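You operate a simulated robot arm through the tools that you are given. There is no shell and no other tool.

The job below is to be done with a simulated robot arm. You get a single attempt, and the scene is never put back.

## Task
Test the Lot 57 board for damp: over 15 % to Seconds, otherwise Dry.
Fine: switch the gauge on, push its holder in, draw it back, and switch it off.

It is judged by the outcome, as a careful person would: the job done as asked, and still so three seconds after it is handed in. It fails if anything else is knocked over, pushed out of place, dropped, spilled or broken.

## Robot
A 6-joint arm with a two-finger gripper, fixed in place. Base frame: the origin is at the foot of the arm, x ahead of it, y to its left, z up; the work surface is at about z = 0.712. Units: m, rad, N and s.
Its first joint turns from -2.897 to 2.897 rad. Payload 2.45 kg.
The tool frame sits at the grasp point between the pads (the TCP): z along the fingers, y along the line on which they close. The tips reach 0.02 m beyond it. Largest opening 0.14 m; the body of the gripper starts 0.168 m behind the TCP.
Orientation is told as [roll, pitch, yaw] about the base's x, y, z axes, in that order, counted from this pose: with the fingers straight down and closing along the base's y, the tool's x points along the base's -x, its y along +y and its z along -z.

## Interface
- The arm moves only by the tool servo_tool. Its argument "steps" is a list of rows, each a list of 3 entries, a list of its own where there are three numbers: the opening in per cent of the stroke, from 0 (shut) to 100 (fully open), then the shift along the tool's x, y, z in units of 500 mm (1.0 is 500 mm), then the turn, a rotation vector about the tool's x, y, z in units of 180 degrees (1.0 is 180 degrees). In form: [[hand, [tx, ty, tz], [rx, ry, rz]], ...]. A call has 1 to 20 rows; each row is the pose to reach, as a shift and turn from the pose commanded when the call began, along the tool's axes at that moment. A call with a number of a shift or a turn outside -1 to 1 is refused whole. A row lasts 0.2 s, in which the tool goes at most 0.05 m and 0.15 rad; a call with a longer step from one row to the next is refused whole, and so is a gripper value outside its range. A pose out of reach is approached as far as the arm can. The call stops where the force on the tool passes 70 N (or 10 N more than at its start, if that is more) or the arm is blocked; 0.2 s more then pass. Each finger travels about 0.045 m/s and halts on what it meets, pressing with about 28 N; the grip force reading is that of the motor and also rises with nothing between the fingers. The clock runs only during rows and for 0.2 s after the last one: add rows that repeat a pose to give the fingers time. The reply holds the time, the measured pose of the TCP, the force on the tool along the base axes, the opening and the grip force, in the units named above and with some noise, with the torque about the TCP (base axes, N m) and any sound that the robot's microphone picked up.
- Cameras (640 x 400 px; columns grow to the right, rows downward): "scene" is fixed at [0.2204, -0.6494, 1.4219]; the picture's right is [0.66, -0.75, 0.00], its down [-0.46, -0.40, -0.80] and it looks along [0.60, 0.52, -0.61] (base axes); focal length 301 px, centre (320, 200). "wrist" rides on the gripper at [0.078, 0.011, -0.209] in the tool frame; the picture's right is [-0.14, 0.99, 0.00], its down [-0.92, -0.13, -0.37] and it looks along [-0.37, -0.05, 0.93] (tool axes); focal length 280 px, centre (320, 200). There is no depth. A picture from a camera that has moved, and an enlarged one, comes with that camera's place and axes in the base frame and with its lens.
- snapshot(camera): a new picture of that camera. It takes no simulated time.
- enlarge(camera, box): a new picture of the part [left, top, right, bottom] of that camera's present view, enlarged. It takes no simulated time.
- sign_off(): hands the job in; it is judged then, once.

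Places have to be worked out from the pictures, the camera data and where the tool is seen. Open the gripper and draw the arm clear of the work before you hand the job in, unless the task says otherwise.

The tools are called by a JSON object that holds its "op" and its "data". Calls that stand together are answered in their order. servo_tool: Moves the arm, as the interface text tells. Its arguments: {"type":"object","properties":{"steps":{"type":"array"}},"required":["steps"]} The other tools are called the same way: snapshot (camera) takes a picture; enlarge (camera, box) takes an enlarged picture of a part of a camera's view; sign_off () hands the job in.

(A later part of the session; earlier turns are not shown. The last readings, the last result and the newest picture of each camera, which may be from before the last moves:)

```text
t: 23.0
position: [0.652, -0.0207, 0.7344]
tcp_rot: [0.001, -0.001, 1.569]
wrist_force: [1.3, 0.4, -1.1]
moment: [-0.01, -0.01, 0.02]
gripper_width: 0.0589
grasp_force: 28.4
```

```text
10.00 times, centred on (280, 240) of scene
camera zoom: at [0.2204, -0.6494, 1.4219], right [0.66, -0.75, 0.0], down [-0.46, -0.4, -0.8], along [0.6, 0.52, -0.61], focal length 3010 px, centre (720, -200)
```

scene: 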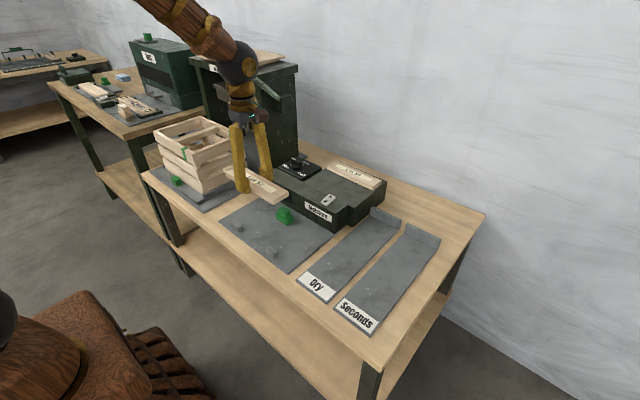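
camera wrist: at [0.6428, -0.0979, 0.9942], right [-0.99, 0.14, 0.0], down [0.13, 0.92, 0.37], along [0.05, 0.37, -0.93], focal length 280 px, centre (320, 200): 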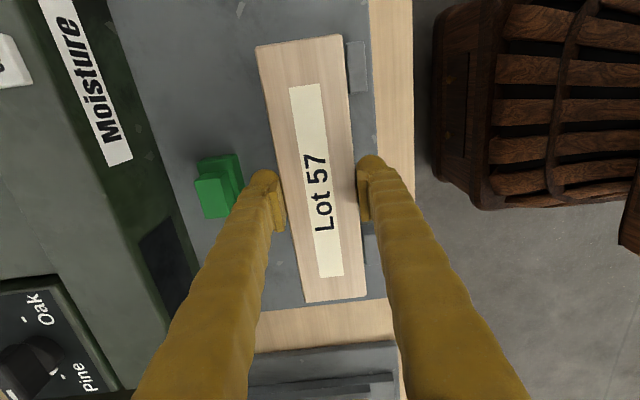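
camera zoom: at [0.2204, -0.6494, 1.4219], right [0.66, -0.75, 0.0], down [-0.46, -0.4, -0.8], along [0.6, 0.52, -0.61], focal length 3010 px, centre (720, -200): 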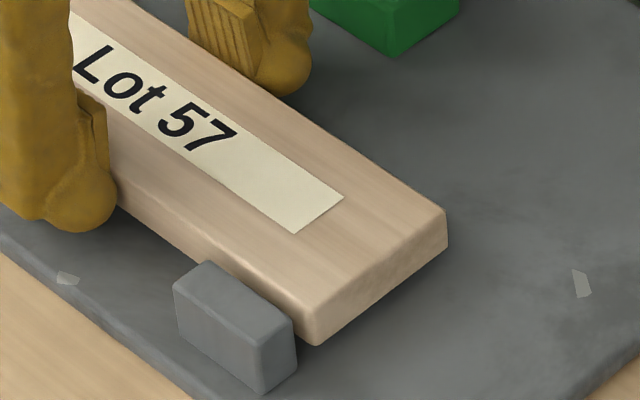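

Still hanging freely. I go on by 1 mm steps, watching the vertical force.

{"op": "servo_tool", "data": {"steps": [[20, [0, 0, 0.002], [0, 0, 0]], [20, [0, 0, 0.004], [0, 0, 0]], [20, [0, 0, 0.004], [0, 0, 0]]]}}

{"op": "enlarge", "data": {"camera": "scene", "box": [255, 220, 305, 260]}}

```text
t: 23.8
position: [0.6516, -0.02, 0.7338]
tcp_rot: [0.002, -0.001, 1.572]
wrist_force: [-0.4, 0.7, -1.5]
moment: [0.03, 0.03, -0.01]
gripper_width: 0.0588
grasp_force: 28.1
```

```text
10.00 times, centred on (280, 240) of scene
camera zoom: at [0.2204, -0.6494, 1.4219], right [0.66, -0.75, 0.0], down [-0.46, -0.4, -0.8], along [0.6, 0.52, -0.61], focal length 3010 px, centre (720, -200)
```

zoom: 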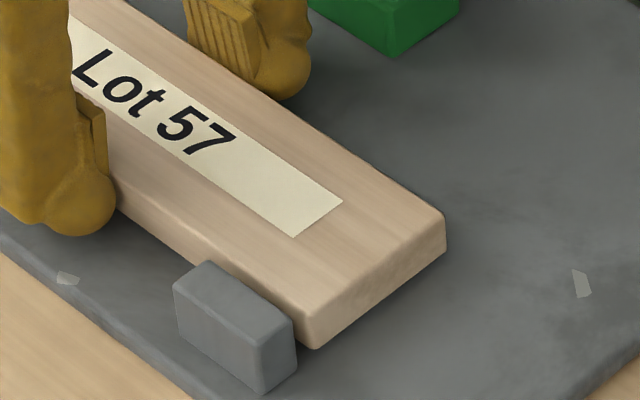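

Another 2 mm lower and still no reaction. I continue.

{"op": "servo_tool", "data": {"steps": [[20, [0, 0, 0.002], [0, 0, 0]], [20, [0, 0, 0.004], [0, 0, 0]], [20, [0, 0, 0.004], [0, 0, 0]]]}}

{"op": "enlarge", "data": {"camera": "scene", "box": [255, 220, 305, 260]}}

```text
t: 24.6
position: [0.6508, -0.0197, 0.7319]
tcp_rot: [0.002, -0.001, 1.57]
wrist_force: [-0.1, -0.7, 2.7]
moment: [-0.02, -0.05, 0.0]
gripper_width: 0.0592
grasp_force: 28.2
```

```text
10.00 times, centred on (280, 240) of scene
camera zoom: at [0.2204, -0.6494, 1.4219], right [0.66, -0.75, 0.0], down [-0.46, -0.4, -0.8], along [0.6, 0.52, -0.61], focal length 3010 px, centre (720, -200)
```

zoom: 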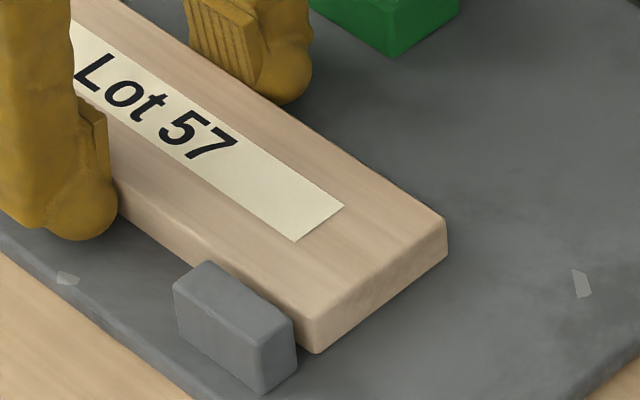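

The vertical force turned upward (+2.7 N): the board rests on the bed. I release it by opening to 80 mm, then rise straight up.

{"op": "servo_tool", "data": {"steps": [[50, [0, 0, 0], [0, 0, 0]], [57, [0, 0, 0], [0, 0, 0]], [57, [0, 0, 0], [0, 0, 0]], [57, [0, 0, -0.02], [0, 0, 0]], [57, [0, 0, -0.08], [0, 0, 0]], [57, [0, 0, -0.16], [0, 0, 0]], [57, [0, 0, -0.24], [0, 0, 0]], [57, [0, 0, -0.32], [0, 0, 0]], [57, [0, 0, -0.32], [0, 0, 0]]]}}

{"op": "snapshot", "data": {"camera": "wrist"}}

{"op": "enlarge", "data": {"camera": "scene", "box": [210, 170, 350, 280]}}

```text
t: 26.6
position: [0.6533, -0.0203, 0.8889]
tcp_rot: [0.004, 0.0, 1.571]
wrist_force: [0.4, -0.2, -1.0]
moment: [0.01, 0.01, 0.01]
gripper_width: 0.0798
grasp_force: 0.1
```

```text
taken
camera wrist: at [0.644, -0.0984, 1.0986], right [-0.99, 0.14, 0.0], down [0.13, 0.92, 0.37], along [0.05, 0.37, -0.93], focal length 280 px, centre (320, 200)
```

wrist: 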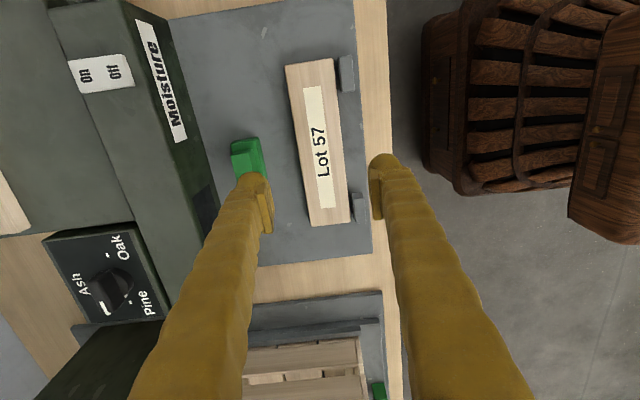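

```text
3.64 times, centred on (280, 225) of scene
camera zoom: at [0.2204, -0.6494, 1.4219], right [0.66, -0.75, 0.0], down [-0.46, -0.4, -0.8], along [0.6, 0.52, -0.61], focal length 1095 px, centre (466, 109)
```

zoom: 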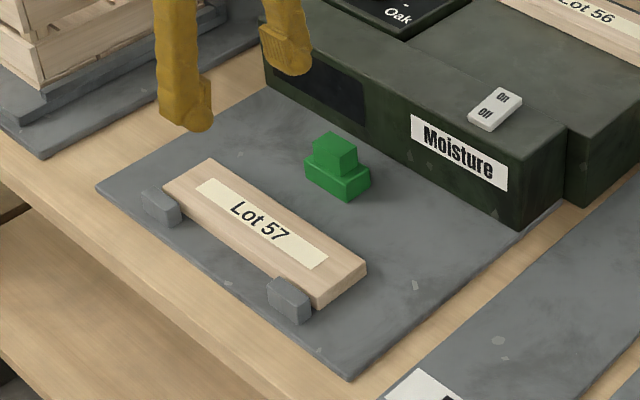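

The board sits squarely behind the lugs and the holder is untouched. Next I switch on: the rocker spans x≈0.823–0.870 at y≈-0.139 with "On" at the far end. I turn the tool back to yaw 0, close the fingers, and go above the On end.

{"op": "servo_tool", "data": {"steps": [[57, [0.01, -0.02, -0.05], [0, 0, 0.0455]], [50, [0.03, -0.06, -0.09], [0, 0, 0.0909]], [40, [0.055, -0.105, -0.1], [0, 0, 0.1364]], [30, [0.08, -0.15, -0.1], [0, 0, 0.1818]], [20, [0.105, -0.195, -0.1], [0, 0, 0.2273]], [10, [0.13, -0.24, -0.1], [0, 0, 0.2727]], [0, [0.155, -0.285, -0.1], [0, 0, 0.3182]], [0, [0.18, -0.33, -0.1], [0, 0, 0.3636]], [0, [0.205, -0.37, -0.1], [0, 0, 0.4091]], [0, [0.225, -0.405, -0.08], [0, 0, 0.4545]], [0, [0.238, -0.426, -0.06], [0, 0, 0.5]], [0, [0.238, -0.426, -0.06], [0, 0, 0.5]]]}}

{"op": "snapshot", "data": {"camera": "wrist"}}

{"op": "enlarge", "data": {"camera": "scene", "box": [280, 140, 420, 230]}}

```text
t: 29.2
position: [0.865, -0.1392, 0.9201]
tcp_rot: [0.002, 0.003, -0.001]
wrist_force: [-0.1, 0.2, 0.3]
moment: [0.01, -0.03, 0.02]
gripper_width: 0.0
grasp_force: 28.1
```

```text
taken
camera wrist: at [0.7895, -0.1273, 1.1281], right [0.14, 0.99, 0.0], down [0.92, -0.13, 0.37], along [0.36, -0.05, -0.93], focal length 280 px, centre (320, 200)
```

wrist: 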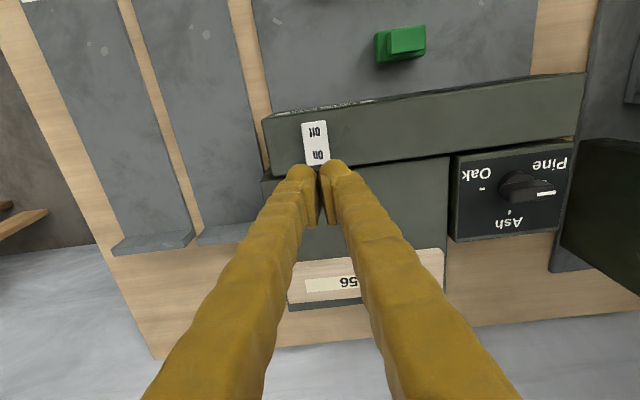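

```text
4.44 times, centred on (350, 185) of scene
camera zoom: at [0.2204, -0.6494, 1.4219], right [0.66, -0.75, 0.0], down [-0.46, -0.4, -0.8], along [0.6, 0.52, -0.61], focal length 1338 px, centre (187, 267)
```

zoom: 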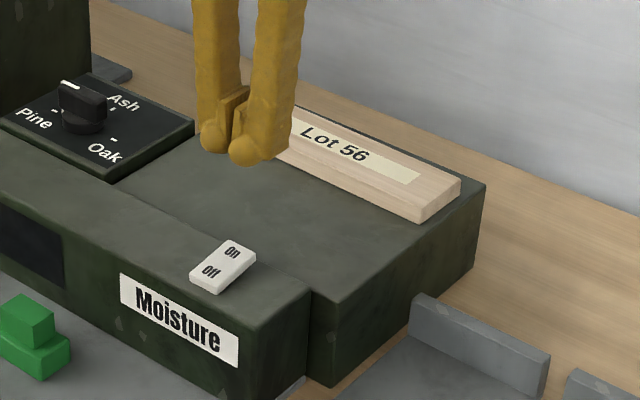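

The rocker's middle is at about (0.848, -0.141) and the closed fingertips are lined up with the On end. I descend to about 1 cm above it.

{"op": "servo_tool", "data": {"steps": [[0, [0, -0.004, 0.06], [0, 0, 0]], [0, [0, -0.004, 0.12], [0, 0, 0]], [0, [0, -0.004, 0.16], [0, 0, 0]], [0, [0, -0.004, 0.16], [0, 0, 0]]]}}

{"op": "enlarge", "data": {"camera": "scene", "box": [310, 170, 360, 210]}}

{"op": "enlarge", "data": {"camera": "wrist", "box": [250, 90, 390, 200]}}

```text
t: 30.2
position: [0.8655, -0.1416, 0.8409]
tcp_rot: [0.003, 0.001, 0.001]
wrist_force: [1.0, 0.2, 0.0]
moment: [0.0, 0.0, 0.0]
gripper_width: 0.0
grasp_force: 28.0
```

```text
10.00 times, centred on (335, 190) of scene
camera zoom: at [0.2204, -0.6494, 1.4219], right [0.66, -0.75, 0.0], down [-0.46, -0.4, -0.8], along [0.6, 0.52, -0.61], focal length 3010 px, centre (170, 300)
```

zoom: 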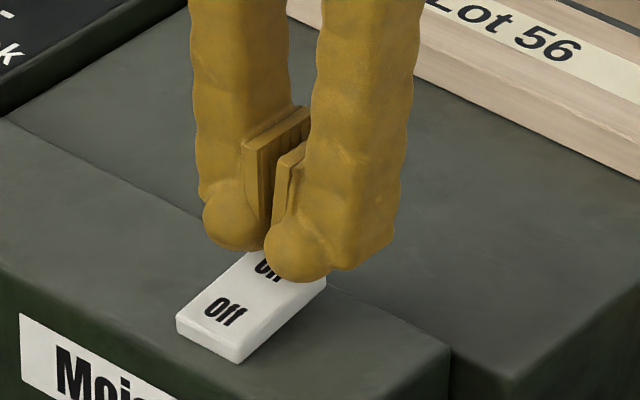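

```text
3.64 times, centred on (320, 145) of wrist
camera zoom: at [0.7883, -0.1304, 1.0488], right [0.14, 0.99, 0.0], down [0.92, -0.13, 0.37], along [0.36, -0.05, -0.93], focal length 1020 px, centre (320, 400)
```

zoom: 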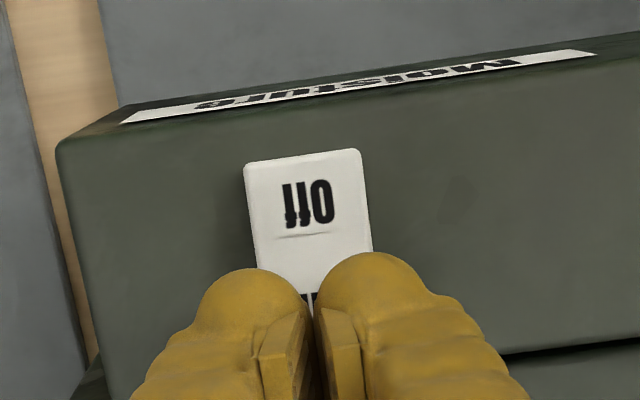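

The fingertips are centred over the On end, roughly 1 cm above. I step down in 2 mm steps, watching force and sound.

{"op": "servo_tool", "data": {"steps": [[0, [0, 0, 0.006], [0, 0, 0]], [0, [0, 0, 0.012], [0, 0, 0]], [0, [0, 0, 0.016], [0, 0, 0]], [0, [0, 0, 0.016], [0, 0, 0]]]}}

{"op": "enlarge", "data": {"camera": "scene", "box": [310, 170, 360, 210]}}

```text
t: 31.2
position: [0.8658, -0.1419, 0.8326]
tcp_rot: [0.002, 0.001, 0.0]
wrist_force: [0.4, -0.1, -0.1]
moment: [0.0, 0.01, -0.01]
gripper_width: 0.0
grasp_force: 28.0
```

```text
10.00 times, centred on (335, 190) of scene
camera zoom: at [0.2204, -0.6494, 1.4219], right [0.66, -0.75, 0.0], down [-0.46, -0.4, -0.8], along [0.6, 0.52, -0.61], focal length 3010 px, centre (170, 300)
```

zoom: 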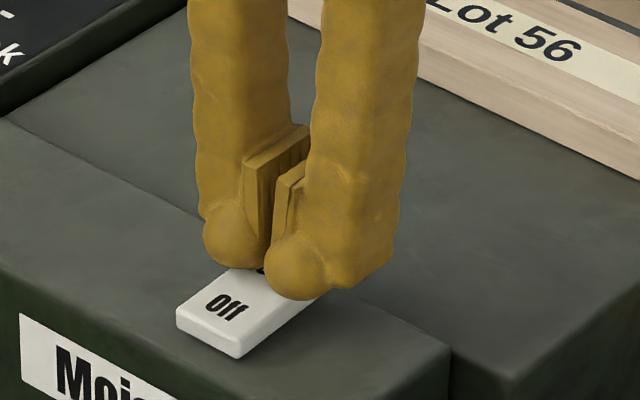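

No contact force yet. I keep stepping down.

{"op": "servo_tool", "data": {"steps": [[0, [0, 0, 0.003], [0, 0, 0]], [0, [0, 0, 0.006], [0, 0, 0]], [0, [0, 0, 0.006], [0, 0, 0]]]}}

{"op": "enlarge", "data": {"camera": "scene", "box": [260, 160, 360, 225]}}

```text
t: 32.0
position: [0.8659, -0.1409, 0.8307]
tcp_rot: [0.002, 0.001, 0.0]
wrist_force: [-3.9, 3.6, 18.1]
moment: [0.07, 0.3, -0.04]
gripper_width: 0.0061
grasp_force: 29.6
```

```text
6.15 times, centred on (310, 192) of scene
camera zoom: at [0.2204, -0.6494, 1.4219], right [0.66, -0.75, 0.0], down [-0.46, -0.4, -0.8], along [0.6, 0.52, -0.61], focal length 1852 px, centre (382, 246)
```

zoom: 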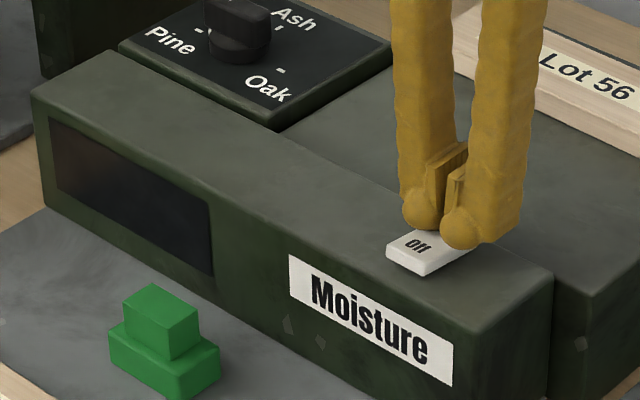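

Contact: 18 N on the On end, no click yet and the display is still dark. I press slightly further.

{"op": "servo_tool", "data": {"steps": [[0, [0, 0, 0.002], [0, 0, 0]], [0, [0, 0, 0.004], [0, 0, 0]], [0, [0, 0, 0.004], [0, 0, 0]]]}}

{"op": "enlarge", "data": {"camera": "scene", "box": [260, 160, 360, 225]}}

```text
t: 32.8
position: [0.8658, -0.142, 0.8296]
tcp_rot: [-0.001, 0.001, 0.001]
wrist_force: [-11.3, 2.7, 62.1]
moment: [0.07, 0.99, -0.05]
gripper_width: 0.0059
grasp_force: 29.4
```

```text
6.15 times, centred on (310, 192) of scene
camera zoom: at [0.2204, -0.6494, 1.4219], right [0.66, -0.75, 0.0], down [-0.46, -0.4, -0.8], along [0.6, 0.52, -0.61], focal length 1852 px, centre (382, 246)
```

zoom: 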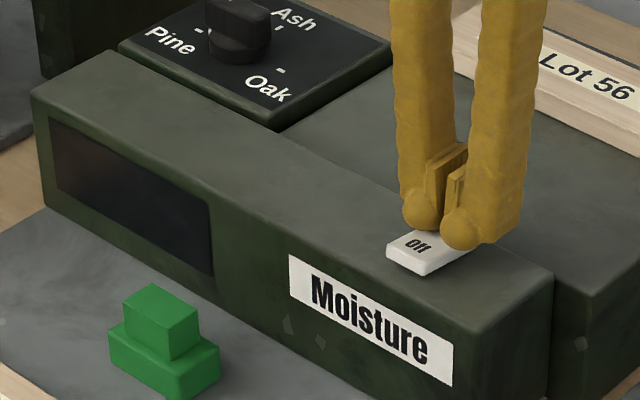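

62 N without any click and the torque says contact is near x≈0.853, so I back off rather than force it, and look at the rocker's shape and the display closely.

{"op": "servo_tool", "data": {"steps": [[0, [0, 0, -0.01], [0, 0, 0]], [0, [0.06, 0, -0.06], [0, 0, 0]], [0, [0.12, 0, -0.12], [0, 0, 0]], [0, [0.2, 0, -0.16], [0, 0, 0]], [0, [0.2, 0, -0.16], [0, 0, 0]]]}}

{"op": "enlarge", "data": {"camera": "scene", "box": [305, 175, 355, 215]}}

{"op": "enlarge", "data": {"camera": "scene", "box": [250, 160, 330, 220]}}

{"op": "snapshot", "data": {"camera": "wrist"}}

```text
t: 34.0
position: [0.7666, -0.1414, 0.9082]
tcp_rot: [0.002, 0.003, 0.001]
wrist_force: [-0.9, 0.5, 0.3]
moment: [0.0, -0.01, -0.01]
gripper_width: 0.0
grasp_force: 29.4
```

```text
10.00 times, centred on (330, 195) of scene
camera zoom: at [0.2204, -0.6494, 1.4219], right [0.66, -0.75, 0.0], down [-0.46, -0.4, -0.8], along [0.6, 0.52, -0.61], focal length 3010 px, centre (220, 250)
```

zoom: 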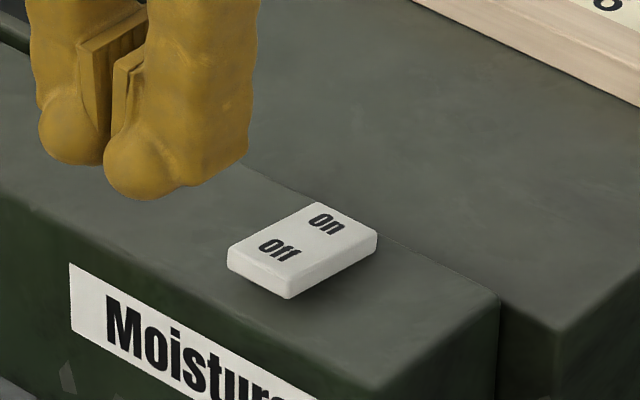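

```text
6.67 times, centred on (290, 190) of scene
camera zoom: at [0.2204, -0.6494, 1.4219], right [0.66, -0.75, 0.0], down [-0.46, -0.4, -0.8], along [0.6, 0.52, -0.61], focal length 2007 px, centre (520, 267)
```

zoom: 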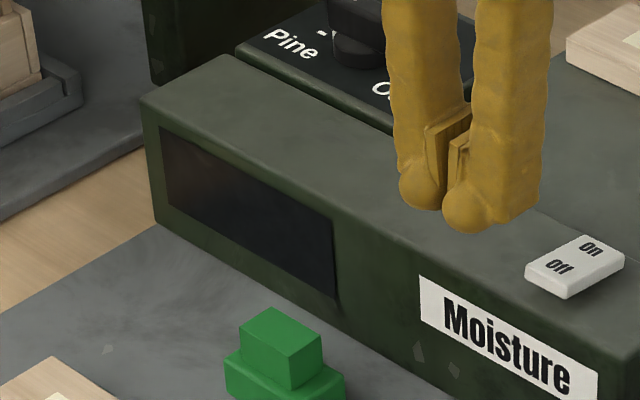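

```text
taken
camera wrist: at [0.6893, -0.1297, 1.1166], right [0.14, 0.99, 0.0], down [0.92, -0.13, 0.37], along [0.36, -0.05, -0.93], focal length 280 px, centre (320, 200)
```

wrist: 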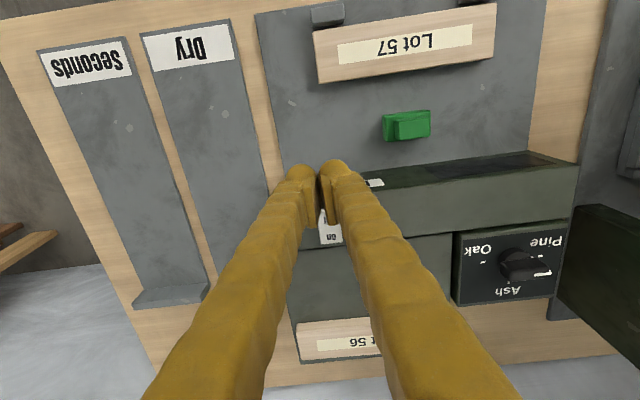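

The rocker has in fact tilted: the Off end is now raised and the On end down, so it is switched to On. I look at the display more closely for any sign.

{"op": "enlarge", "data": {"camera": "scene", "box": [262, 172, 302, 202]}}

{"op": "enlarge", "data": {"camera": "wrist", "box": [420, 130, 600, 240]}}

```text
13.33 times, centred on (282, 187) of scene
camera zoom: at [0.2204, -0.6494, 1.4219], right [0.66, -0.75, 0.0], down [-0.46, -0.4, -0.8], along [0.6, 0.52, -0.61], focal length 4014 px, centre (827, 373)
```

zoom: 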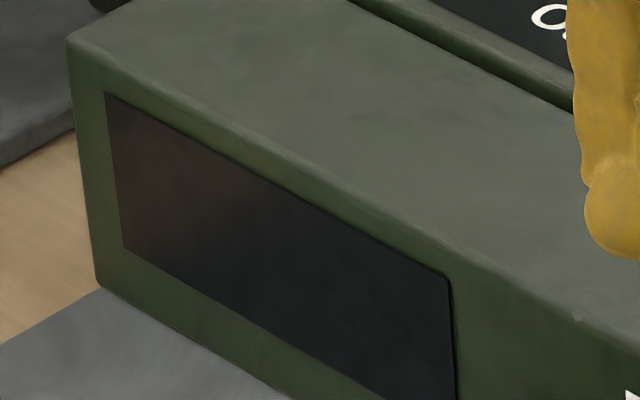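

```text
3.56 times, centred on (510, 185) of wrist
camera zoom: at [0.6893, -0.1297, 1.1166], right [0.14, 0.99, 0.0], down [0.92, -0.13, 0.37], along [0.36, -0.05, -0.93], focal length 997 px, centre (-356, 253)
```

zoom: 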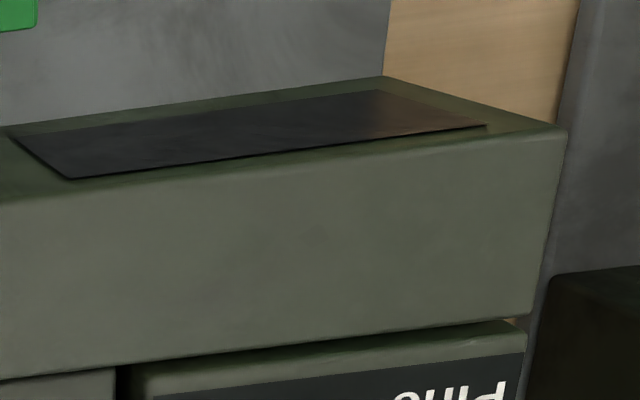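

The display is blank. I check the rocker's tilt at high zoom to judge whether it went fully to On.

{"op": "enlarge", "data": {"camera": "scene", "box": [318, 185, 350, 209]}}

{"op": "enlarge", "data": {"camera": "wrist", "box": [300, 180, 370, 260]}}

```text
16.00 times, centred on (334, 197) of scene
camera zoom: at [0.2204, -0.6494, 1.4219], right [0.66, -0.75, 0.0], down [-0.46, -0.4, -0.8], along [0.6, 0.52, -0.61], focal length 4817 px, centre (96, 248)
```

zoom: 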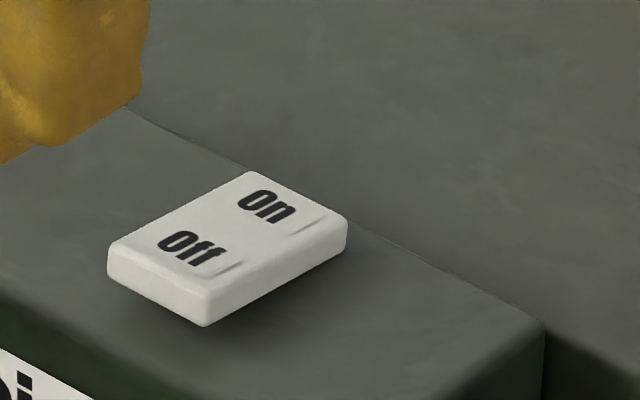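

```text
5.00 times, centred on (335, 220) of wrist
camera zoom: at [0.6893, -0.1297, 1.1166], right [0.14, 0.99, 0.0], down [0.92, -0.13, 0.37], along [0.36, -0.05, -0.93], focal length 1402 px, centre (245, 100)
```

zoom: 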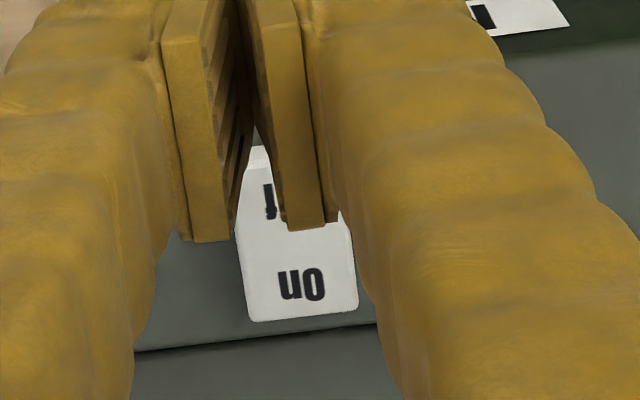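

The On end now rests down on the case and the Off end is up, so the gauge is on; it presumably reads only with the holder in. I move above the holder's knob with the fingers opened to 70 mm.

{"op": "servo_tool", "data": {"steps": [[20, [0.008, 0.06, 0], [0, 0, 0]], [35, [0.016, 0.12, 0], [0, 0, 0]], [50, [0.024, 0.18, 0], [0, 0, 0]], [50, [0.032, 0.242, 0], [0, 0, 0]], [50, [0.032, 0.242, 0], [0, 0, 0]]]}}

{"op": "snapshot", "data": {"camera": "wrist"}}

{"op": "enlarge", "data": {"camera": "scene", "box": [210, 150, 350, 270]}}

```text
t: 35.2
position: [0.7494, -0.0198, 0.9084]
tcp_rot: [0.002, 0.0, -0.001]
wrist_force: [-0.3, -0.4, 0.1]
moment: [0.01, 0.04, -0.03]
gripper_width: 0.0701
grasp_force: 0.1
```

```text
taken
camera wrist: at [0.6723, -0.008, 1.1162], right [0.14, 0.99, 0.0], down [0.92, -0.13, 0.37], along [0.36, -0.05, -0.93], focal length 280 px, centre (320, 200)
```

wrist: 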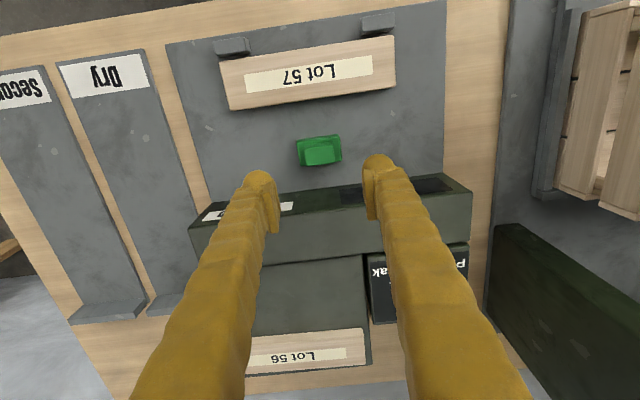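

```text
3.33 times, centred on (280, 210) of scene
camera zoom: at [0.2204, -0.6494, 1.4219], right [0.66, -0.75, 0.0], down [-0.46, -0.4, -0.8], along [0.6, 0.52, -0.61], focal length 1004 px, centre (453, 167)
```

zoom: 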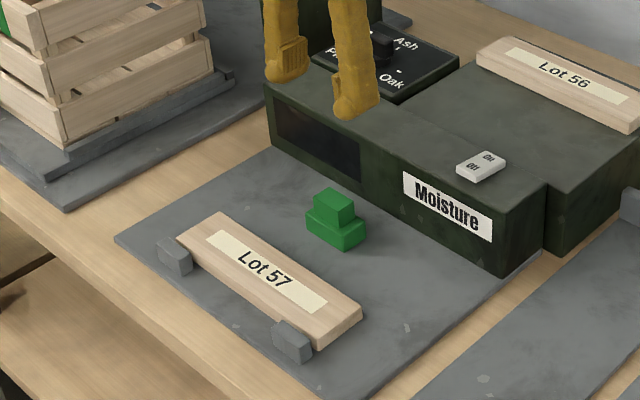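

I zoom in on the holder from here to fix its exact place.

{"op": "enlarge", "data": {"camera": "wrist", "box": [280, 120, 360, 180]}}

```text
6.67 times, centred on (320, 150) of wrist
camera zoom: at [0.6723, -0.008, 1.1162], right [0.14, 0.99, 0.0], down [0.92, -0.13, 0.37], along [0.36, -0.05, -0.93], focal length 1869 px, centre (320, 533)
```

zoom: 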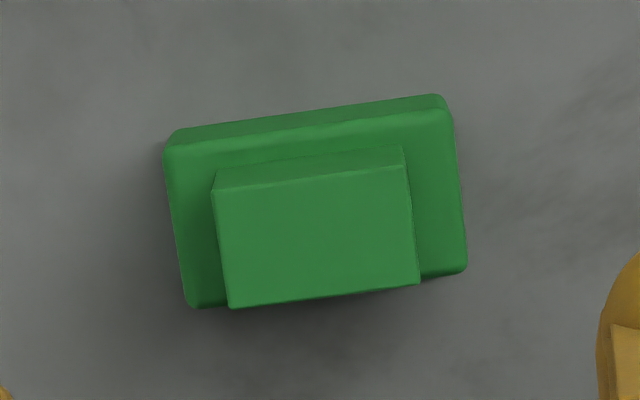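

The knob's centre is at about (0.754, -0.020), 24 mm deep and 38 mm wide. I descend with the fingers either side of it, stopping a little high first.

{"op": "servo_tool", "data": {"steps": [[50, [-0.007, 0, 0.07], [0, 0, 0]], [50, [-0.007, 0, 0.14], [0, 0, 0]], [50, [-0.007, 0, 0.21], [0, 0, 0]], [50, [-0.007, 0, 0.266], [0, 0, 0]], [50, [-0.007, 0, 0.266], [0, 0, 0]]]}}

{"op": "snapshot", "data": {"camera": "wrist"}}

{"op": "enlarge", "data": {"camera": "scene", "box": [240, 180, 320, 240]}}

```text
t: 36.4
position: [0.7531, -0.0183, 0.7728]
tcp_rot: [0.002, 0.002, -0.001]
wrist_force: [0.0, -0.5, 0.1]
moment: [-0.02, 0.0, 0.0]
gripper_width: 0.07
grasp_force: 0.1
```

```text
taken
camera wrist: at [0.6764, -0.0063, 0.9813], right [0.14, 0.99, 0.0], down [0.92, -0.13, 0.37], along [0.36, -0.05, -0.93], focal length 280 px, centre (320, 200)
```

wrist: 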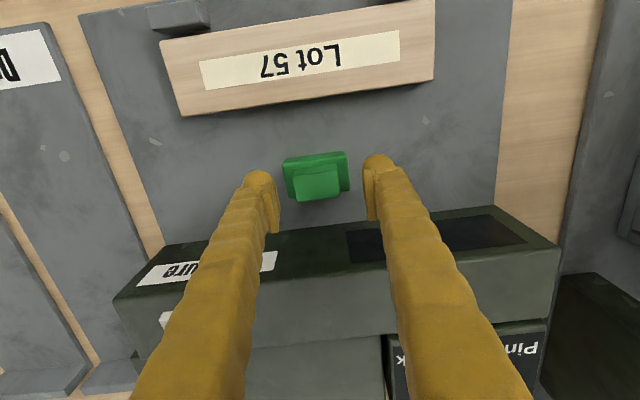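

```text
6.67 times, centred on (280, 210) of scene
camera zoom: at [0.2204, -0.6494, 1.4219], right [0.66, -0.75, 0.0], down [-0.46, -0.4, -0.8], along [0.6, 0.52, -0.61], focal length 2007 px, centre (587, 133)
```

zoom: 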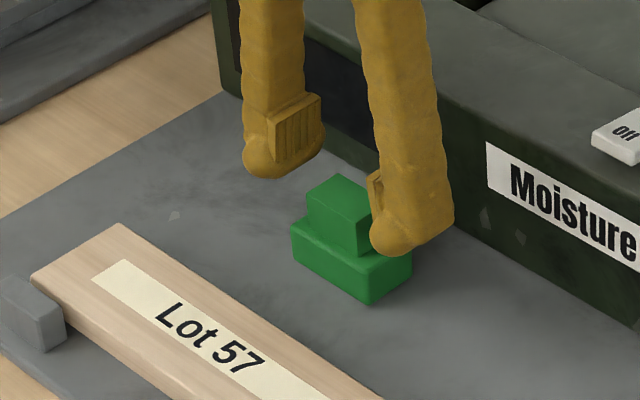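

Fingers straddle the knob evenly. I lower 13 mm so the tips sit beside the knob just above the holder's base, then close on it.

{"op": "servo_tool", "data": {"steps": [[50, [0, 0, 0.012], [0, 0, 0]], [50, [0, 0, 0.026], [0, 0, 0]], [50, [0, 0, 0.026], [0, 0, 0]]]}}

{"op": "enlarge", "data": {"camera": "scene", "box": [240, 180, 320, 240]}}

{"op": "enlarge", "data": {"camera": "wrist", "box": [230, 110, 410, 240]}}

```text
t: 37.2
position: [0.7518, -0.0197, 0.7599]
tcp_rot: [0.003, 0.001, 0.0]
wrist_force: [0.8, 0.0, 0.6]
moment: [-0.02, -0.04, -0.01]
gripper_width: 0.0701
grasp_force: 0.1
```

```text
6.67 times, centred on (280, 210) of scene
camera zoom: at [0.2204, -0.6494, 1.4219], right [0.66, -0.75, 0.0], down [-0.46, -0.4, -0.8], along [0.6, 0.52, -0.61], focal length 2007 px, centre (587, 133)
```

zoom: 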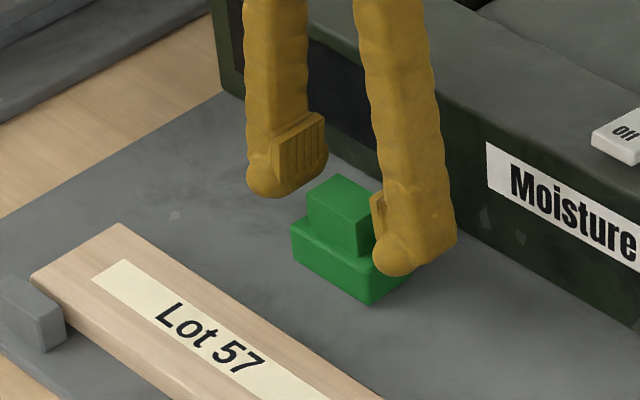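

```text
3.08 times, centred on (320, 175) of wrist
camera zoom: at [0.6762, -0.0079, 0.9692], right [0.14, 0.99, 0.0], down [0.92, -0.13, 0.37], along [0.36, -0.05, -0.93], focal length 863 px, centre (320, 277)
```

zoom: 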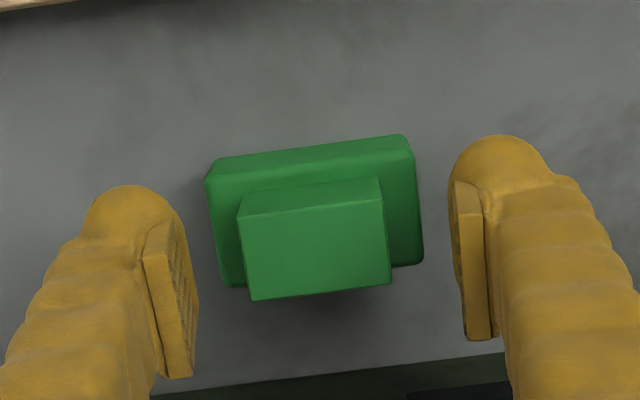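

Nothing is touched yet and the tips appear just above the base. I close on the knob.

{"op": "servo_tool", "data": {"steps": [[40, [0, 0, 0], [0, 0, 0]], [30, [0, 0, 0], [0, 0, 0]], [20, [0, 0, 0], [0, 0, 0]], [10, [0, 0, 0], [0, 0, 0]], [10, [0, 0, 0], [0, 0, 0]]]}}

{"op": "enlarge", "data": {"camera": "scene", "box": [240, 180, 320, 240]}}

{"op": "enlarge", "data": {"camera": "wrist", "box": [230, 110, 410, 240]}}

```text
t: 38.4
position: [0.7526, -0.0199, 0.7605]
tcp_rot: [0.0, 0.002, 0.001]
wrist_force: [-0.5, -29.2, -2.0]
moment: [-0.31, -0.03, 0.01]
gripper_width: 0.037
grasp_force: 45.1
```

```text
6.67 times, centred on (280, 210) of scene
camera zoom: at [0.2204, -0.6494, 1.4219], right [0.66, -0.75, 0.0], down [-0.46, -0.4, -0.8], along [0.6, 0.52, -0.61], focal length 2007 px, centre (587, 133)
```

zoom: 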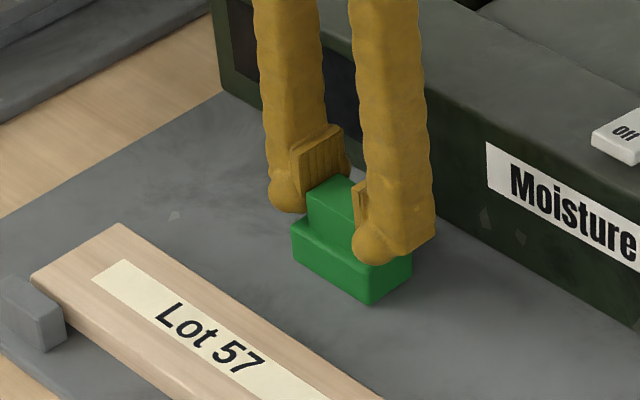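

```text
3.08 times, centred on (320, 175) of wrist
camera zoom: at [0.6761, -0.0086, 0.9693], right [0.14, 0.99, 0.0], down [0.92, -0.13, 0.37], along [0.36, -0.05, -0.93], focal length 863 px, centre (320, 277)
```

zoom: 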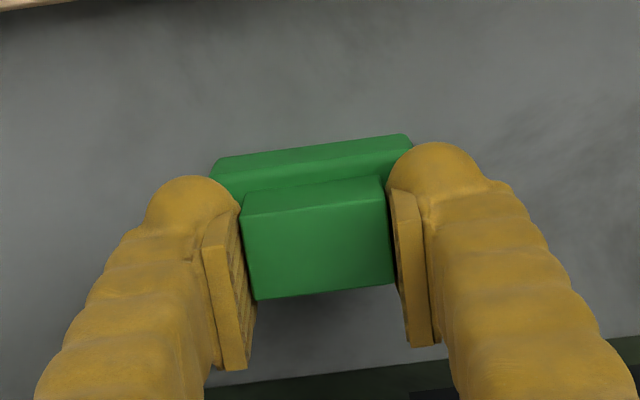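

The knob is held, but there is a 29 N side force because I am about 1 mm too far to +y on a guided holder. I relieve it with a 1 mm shift to -y.

{"op": "servo_tool", "data": {"steps": [[10, [0, -0.001, 0], [0, 0, 0]], [10, [0, -0.002, 0], [0, 0, 0]], [10, [0, -0.002, 0], [0, 0, 0]]]}}

```text
t: 39.2
position: [0.7532, -0.0198, 0.7609]
tcp_rot: [0.002, 0.001, 0.001]
wrist_force: [1.7, -3.3, -7.0]
moment: [-0.03, 0.07, 0.02]
gripper_width: 0.037
grasp_force: 45.0
```

Side force is gone. I now try moving the holder 10 mm toward the board (-x) and watch the resistance.

{"op": "servo_tool", "data": {"steps": [[10, [0.006, 0, 0], [0, 0, 0]], [10, [0.012, 0, 0], [0, 0, 0]], [10, [0.02, 0, 0], [0, 0, 0]], [10, [0.02, 0, 0], [0, 0, 0]]]}}

{"op": "enlarge", "data": {"camera": "scene", "box": [220, 160, 340, 250]}}

```text
t: 40.2
position: [0.7432, -0.02, 0.7608]
tcp_rot: [0.002, 0.003, 0.0]
wrist_force: [5.0, 37.0, -22.6]
moment: [0.28, -0.37, -0.08]
gripper_width: 0.0371
grasp_force: 45.0
```

```text
4.44 times, centred on (280, 205) of scene
camera zoom: at [0.2204, -0.6494, 1.4219], right [0.66, -0.75, 0.0], down [-0.46, -0.4, -0.8], along [0.6, 0.52, -0.61], focal length 1338 px, centre (498, 178)
```

zoom: 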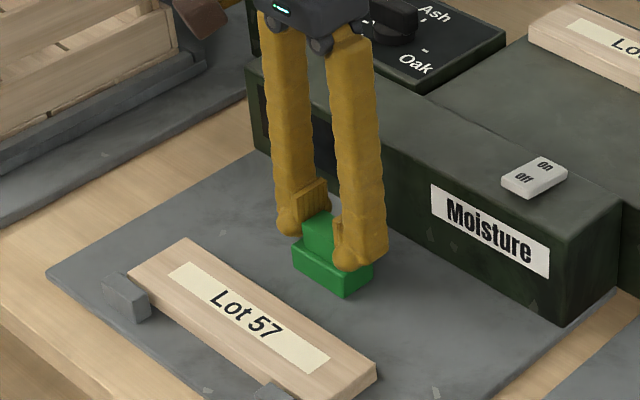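

The holder follows with only ~5 N along x, so this is its direction, but side loads (37 N in y, -23 N in z) build up since I'm gripping a guided part rigidly. I relieve those with small corrections before going on.

{"op": "servo_tool", "data": {"steps": [[10, [0, 0.0014, 0.0008], [0, 0, 0]], [10, [0, 0.0026, 0.0016], [0, 0, 0]], [10, [0, 0.0026, 0.0016], [0, 0, 0]]]}}

```text
t: 41.0
position: [0.7433, -0.0202, 0.7605]
tcp_rot: [0.0, 0.005, 0.002]
wrist_force: [5.5, 19.7, -27.2]
moment: [0.11, -0.14, -0.03]
gripper_width: 0.0369
grasp_force: 45.2
```

Side loads persist with a rigid grip, so I prefer a looser method: release, and cage the knob with one finger in front and one behind (tool turned 90°), which can push and draw without side forces. I release and rise first.

{"op": "servo_tool", "data": {"steps": [[30, [0, 0, 0], [0, 0, 0]], [40, [0, 0, 0], [0, 0, 0]], [50, [0, 0, 0], [0, 0, 0]], [50, [0, 0, 0], [0, 0, 0]], [50, [0, 0, -0.04], [0, 0, 0]], [50, [0, 0, -0.1], [0, 0, 0]], [50, [0, 0, -0.16], [0, 0, 0]], [50, [0, 0, -0.16], [0, 0, 0]]]}}

{"op": "enlarge", "data": {"camera": "scene", "box": [220, 160, 340, 250]}}

{"op": "snapshot", "data": {"camera": "wrist"}}

```text
t: 42.8
position: [0.7427, -0.0204, 0.8404]
tcp_rot: [0.0, 0.0, 0.0]
wrist_force: [-0.8, -0.5, 0.3]
moment: [-0.01, -0.04, -0.01]
gripper_width: 0.0701
grasp_force: 0.0
```

```text
4.44 times, centred on (280, 205) of scene
camera zoom: at [0.2204, -0.6494, 1.4219], right [0.66, -0.75, 0.0], down [-0.46, -0.4, -0.8], along [0.6, 0.52, -0.61], focal length 1338 px, centre (498, 178)
```

zoom: 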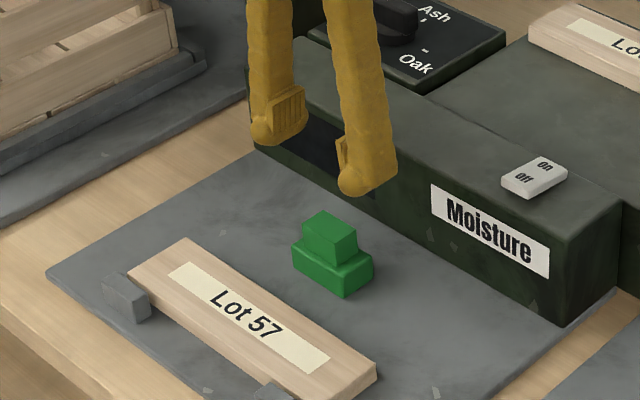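

```text
taken
camera wrist: at [0.6654, -0.0087, 1.0496], right [0.14, 0.99, 0.0], down [0.92, -0.13, 0.37], along [0.36, -0.05, -0.93], focal length 280 px, centre (320, 200)
```

wrist: 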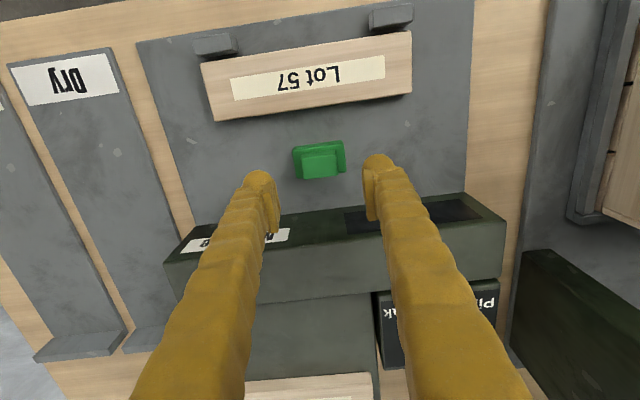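

The holder stayed where I left it (no spring). I turn the tool 90° in place, fingers at 50 mm, to cage the knob front-and-back.

{"op": "servo_tool", "data": {"steps": [[50, [0, 0, -0.02], [0, 0, -0.0455]], [45, [0, 0, -0.04], [0, 0, -0.0909]], [40, [0, 0, -0.04], [0, 0, -0.1364]], [36, [0, 0, -0.04], [0, 0, -0.1818]], [36, [0, 0, -0.04], [0, 0, -0.2273]], [36, [0, 0, -0.04], [0, 0, -0.2727]], [36, [0, 0, -0.04], [0, 0, -0.3182]], [36, [0, 0, -0.04], [0, 0, -0.3636]], [36, [0, 0, -0.04], [0, 0, -0.4091]], [36, [0, 0, -0.04], [0, 0, -0.4545]], [36, [0, 0, -0.04], [0, 0, -0.5]], [36, [0, 0, -0.04], [0, 0, -0.5]]]}}

{"op": "snapshot", "data": {"camera": "wrist"}}

{"op": "enlarge", "data": {"camera": "wrist", "box": [230, 100, 410, 240]}}

```text
t: 45.4
position: [0.7436, -0.0206, 0.8603]
tcp_rot: [0.001, -0.003, 1.572]
wrist_force: [0.0, 0.2, -1.2]
moment: [0.02, -0.02, 0.01]
gripper_width: 0.0505
grasp_force: 0.1
```

```text
taken
camera wrist: at [0.7333, -0.0977, 1.0693], right [-0.99, 0.14, 0.0], down [0.13, 0.92, 0.37], along [0.05, 0.37, -0.93], focal length 280 px, centre (320, 200)
```

wrist: 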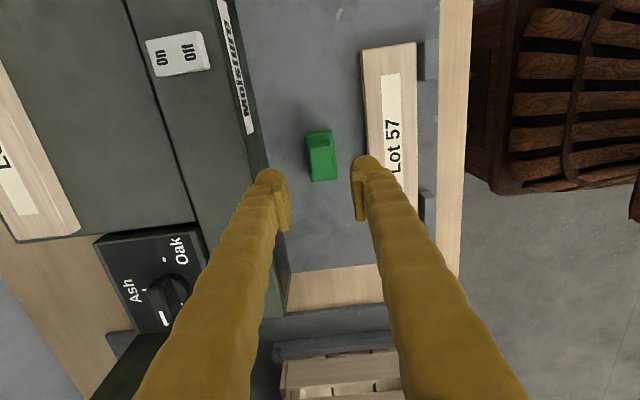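

```text
2.86 times, centred on (320, 170) of wrist
camera zoom: at [0.7333, -0.0977, 1.0693], right [-0.99, 0.14, 0.0], down [0.13, 0.92, 0.37], along [0.05, 0.37, -0.93], focal length 801 px, centre (320, 286)
```

zoom: 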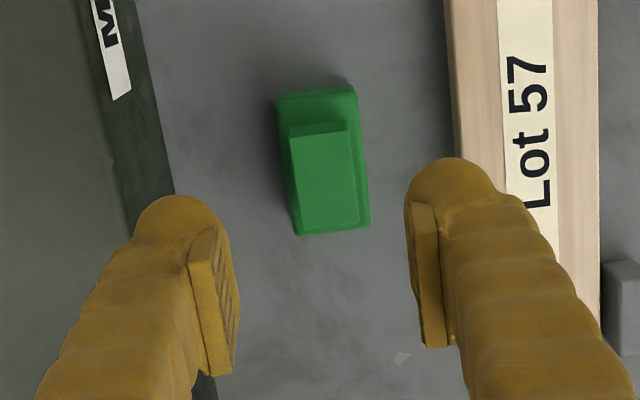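

The knob is centred between the fingers (x≈0.743). I descend to z≈0.76 so the fingers cage the knob, tips above the holder's base and above the board's top.

{"op": "servo_tool", "data": {"steps": [[36, [0, 0, 0.06], [0, 0, 0]], [36, [0, 0, 0.12], [0, 0, 0]], [36, [0, 0, 0.17], [0, 0, 0]], [36, [0, 0, 0.2], [0, 0, 0]], [36, [0, 0, 0.2], [0, 0, 0]]]}}

{"op": "enlarge", "data": {"camera": "scene", "box": [240, 180, 320, 240]}}

{"op": "enlarge", "data": {"camera": "wrist", "box": [230, 100, 410, 240]}}

```text
t: 46.6
position: [0.7438, -0.0199, 0.7609]
tcp_rot: [0.001, -0.003, 1.571]
wrist_force: [0.2, 0.7, -0.6]
moment: [0.01, -0.03, 0.01]
gripper_width: 0.0505
grasp_force: 0.1
```

```text
6.67 times, centred on (280, 210) of scene
camera zoom: at [0.2204, -0.6494, 1.4219], right [0.66, -0.75, 0.0], down [-0.46, -0.4, -0.8], along [0.6, 0.52, -0.61], focal length 2007 px, centre (587, 133)
```

zoom: 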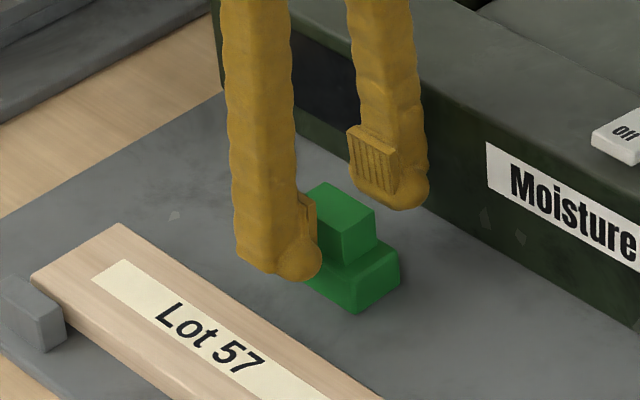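

```text
2.86 times, centred on (320, 170) of wrist
camera zoom: at [0.7332, -0.0968, 0.9695], right [-0.99, 0.14, 0.0], down [0.13, 0.92, 0.37], along [0.05, 0.37, -0.93], focal length 801 px, centre (320, 286)
```

zoom: 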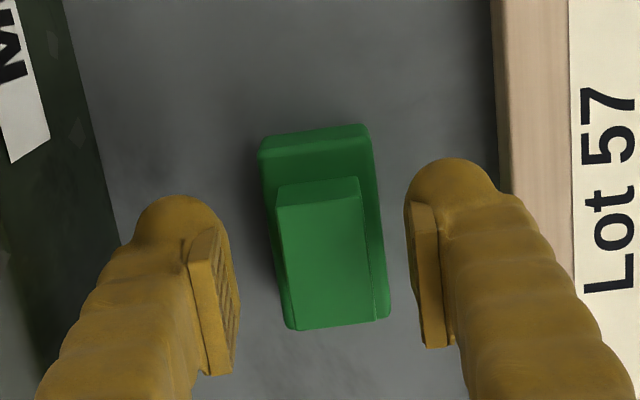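

The knob is caged with clear gaps and no load. I now push the holder toward the board with the rear finger, in slow rows, stopping shortly before the board should meet the lugs.

{"op": "servo_tool", "data": {"steps": [[30, [0, 0.012, 0], [0, 0, 0]], [30, [0, 0.024, 0], [0, 0, 0]], [30, [0, 0.036, 0], [0, 0, 0]], [30, [0, 0.048, 0], [0, 0, 0]], [30, [0, 0.06, 0], [0, 0, 0]], [30, [0, 0.072, 0], [0, 0, 0]], [30, [0, 0.08, 0], [0, 0, 0]], [30, [0, 0.08, 0], [0, 0, 0]]]}}

{"op": "enlarge", "data": {"camera": "scene", "box": [220, 160, 340, 250]}}

{"op": "enlarge", "data": {"camera": "wrist", "box": [230, 100, 410, 240]}}

```text
t: 48.4
position: [0.7041, -0.0211, 0.7613]
tcp_rot: [0.003, -0.001, 1.569]
wrist_force: [8.5, 2.1, -0.7]
moment: [0.03, -0.06, 0.05]
gripper_width: 0.0474
grasp_force: 4.0
```

```text
4.44 times, centred on (280, 205) of scene
camera zoom: at [0.2204, -0.6494, 1.4219], right [0.66, -0.75, 0.0], down [-0.46, -0.4, -0.8], along [0.6, 0.52, -0.61], focal length 1338 px, centre (498, 178)
```

zoom: 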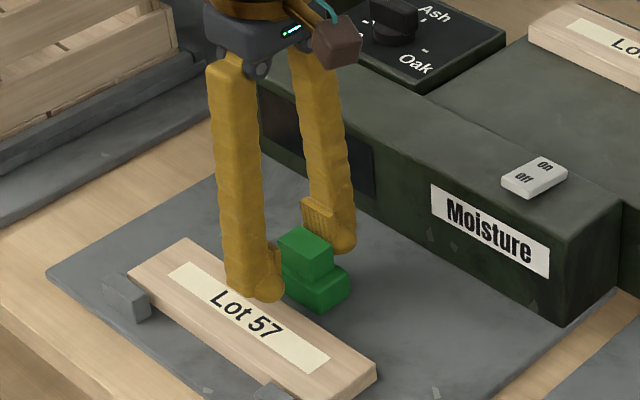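

```text
2.86 times, centred on (320, 170) of wrist
camera zoom: at [0.6939, -0.098, 0.9695], right [-0.99, 0.14, 0.0], down [0.13, 0.92, 0.37], along [0.05, 0.37, -0.93], focal length 801 px, centre (320, 286)
```

zoom: 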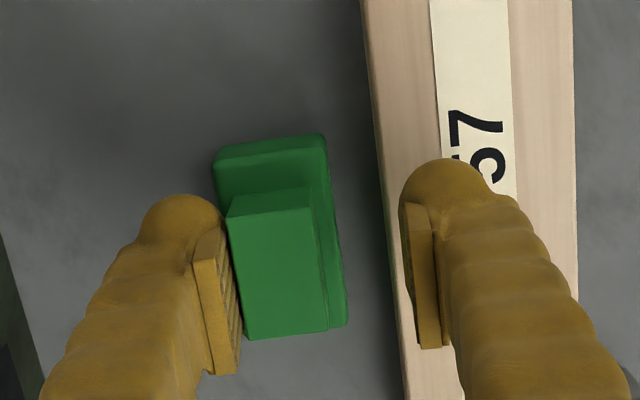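

The holder slides easily (≈8 N) and about 15 mm remain to the board. I continue with smaller steps.

{"op": "servo_tool", "data": {"steps": [[34, [0, 0.008, 0], [0, 0, 0]], [34, [0, 0.016, 0], [0, 0, 0]], [34, [0, 0.024, 0], [0, 0, 0]], [34, [0, 0.03, 0], [0, 0, 0]], [34, [0, 0.03, 0], [0, 0, 0]]]}}

{"op": "enlarge", "data": {"camera": "scene", "box": [220, 160, 340, 250]}}

{"op": "enlarge", "data": {"camera": "wrist", "box": [230, 60, 430, 240]}}

```text
t: 49.6
position: [0.6885, -0.02, 0.7604]
tcp_rot: [0.003, -0.001, 1.572]
wrist_force: [8.5, 3.1, -1.1]
moment: [0.03, -0.05, 0.08]
gripper_width: 0.053
grasp_force: 3.8
```

```text
4.44 times, centred on (280, 205) of scene
camera zoom: at [0.2204, -0.6494, 1.4219], right [0.66, -0.75, 0.0], down [-0.46, -0.4, -0.8], along [0.6, 0.52, -0.61], focal length 1338 px, centre (498, 178)
```

zoom: 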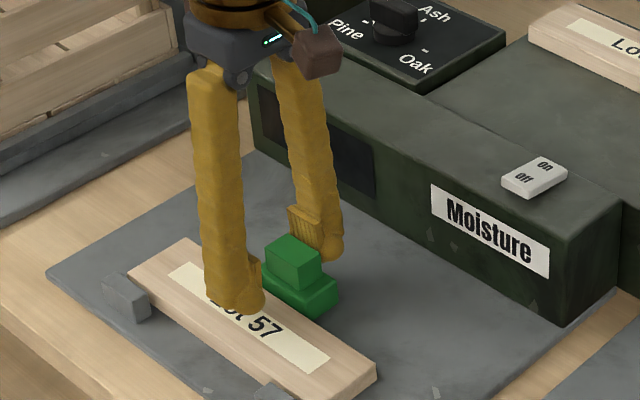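

```text
2.22 times, centred on (330, 150) of wrist
camera zoom: at [0.6785, -0.0971, 0.9694], right [-0.99, 0.14, 0.0], down [0.13, 0.92, 0.37], along [0.05, 0.37, -0.93], focal length 623 px, centre (298, 311)
```

zoom: 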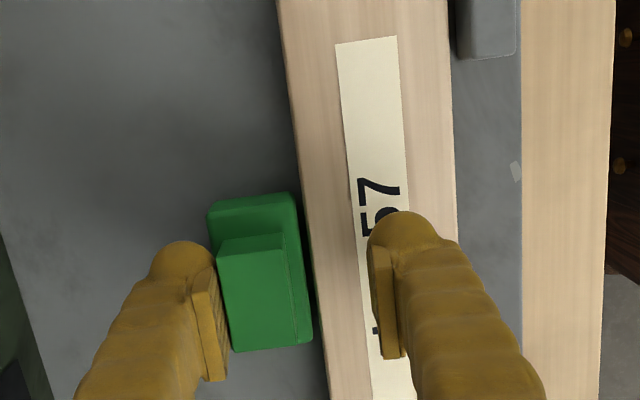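

The holder is nearly touching the board. I continue in ~2 mm steps to press the board gently against the lugs, and check the display.

{"op": "servo_tool", "data": {"steps": [[38, [0, 0.004, 0], [0, 0, 0]], [38, [0, 0.008, 0], [0, 0, 0]], [38, [0, 0.012, 0], [0, 0, 0]], [38, [0, 0.012, 0], [0, 0, 0]]]}}

{"op": "enlarge", "data": {"camera": "scene", "box": [220, 160, 340, 250]}}

{"op": "enlarge", "data": {"camera": "wrist", "box": [230, 60, 430, 240]}}

```text
t: 50.6
position: [0.6829, -0.0188, 0.7604]
tcp_rot: [0.001, -0.002, 1.571]
wrist_force: [8.3, -3.6, -0.9]
moment: [-0.07, -0.11, -0.11]
gripper_width: 0.0589
grasp_force: 4.2
```

```text
4.44 times, centred on (280, 205) of scene
camera zoom: at [0.2204, -0.6494, 1.4219], right [0.66, -0.75, 0.0], down [-0.46, -0.4, -0.8], along [0.6, 0.52, -0.61], focal length 1338 px, centre (498, 178)
```

zoom: 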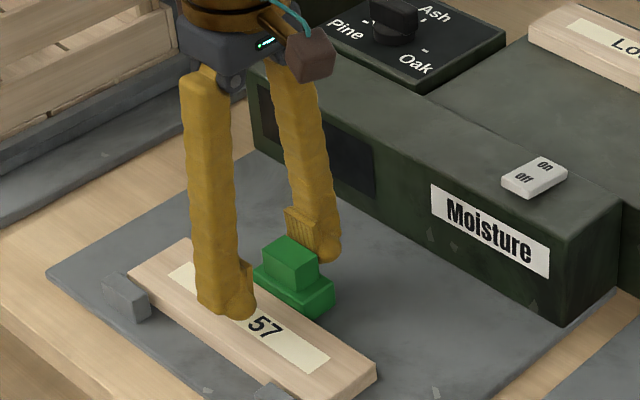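

```text
2.22 times, centred on (330, 150) of wrist
camera zoom: at [0.6726, -0.0972, 0.9696], right [-0.99, 0.14, 0.0], down [0.13, 0.92, 0.37], along [0.05, 0.37, -0.93], focal length 623 px, centre (298, 311)
```

zoom: 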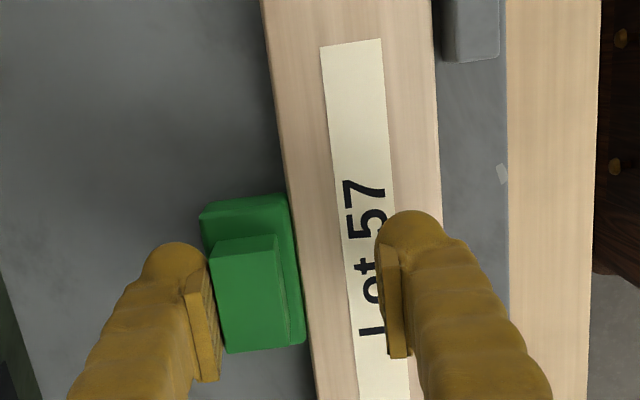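

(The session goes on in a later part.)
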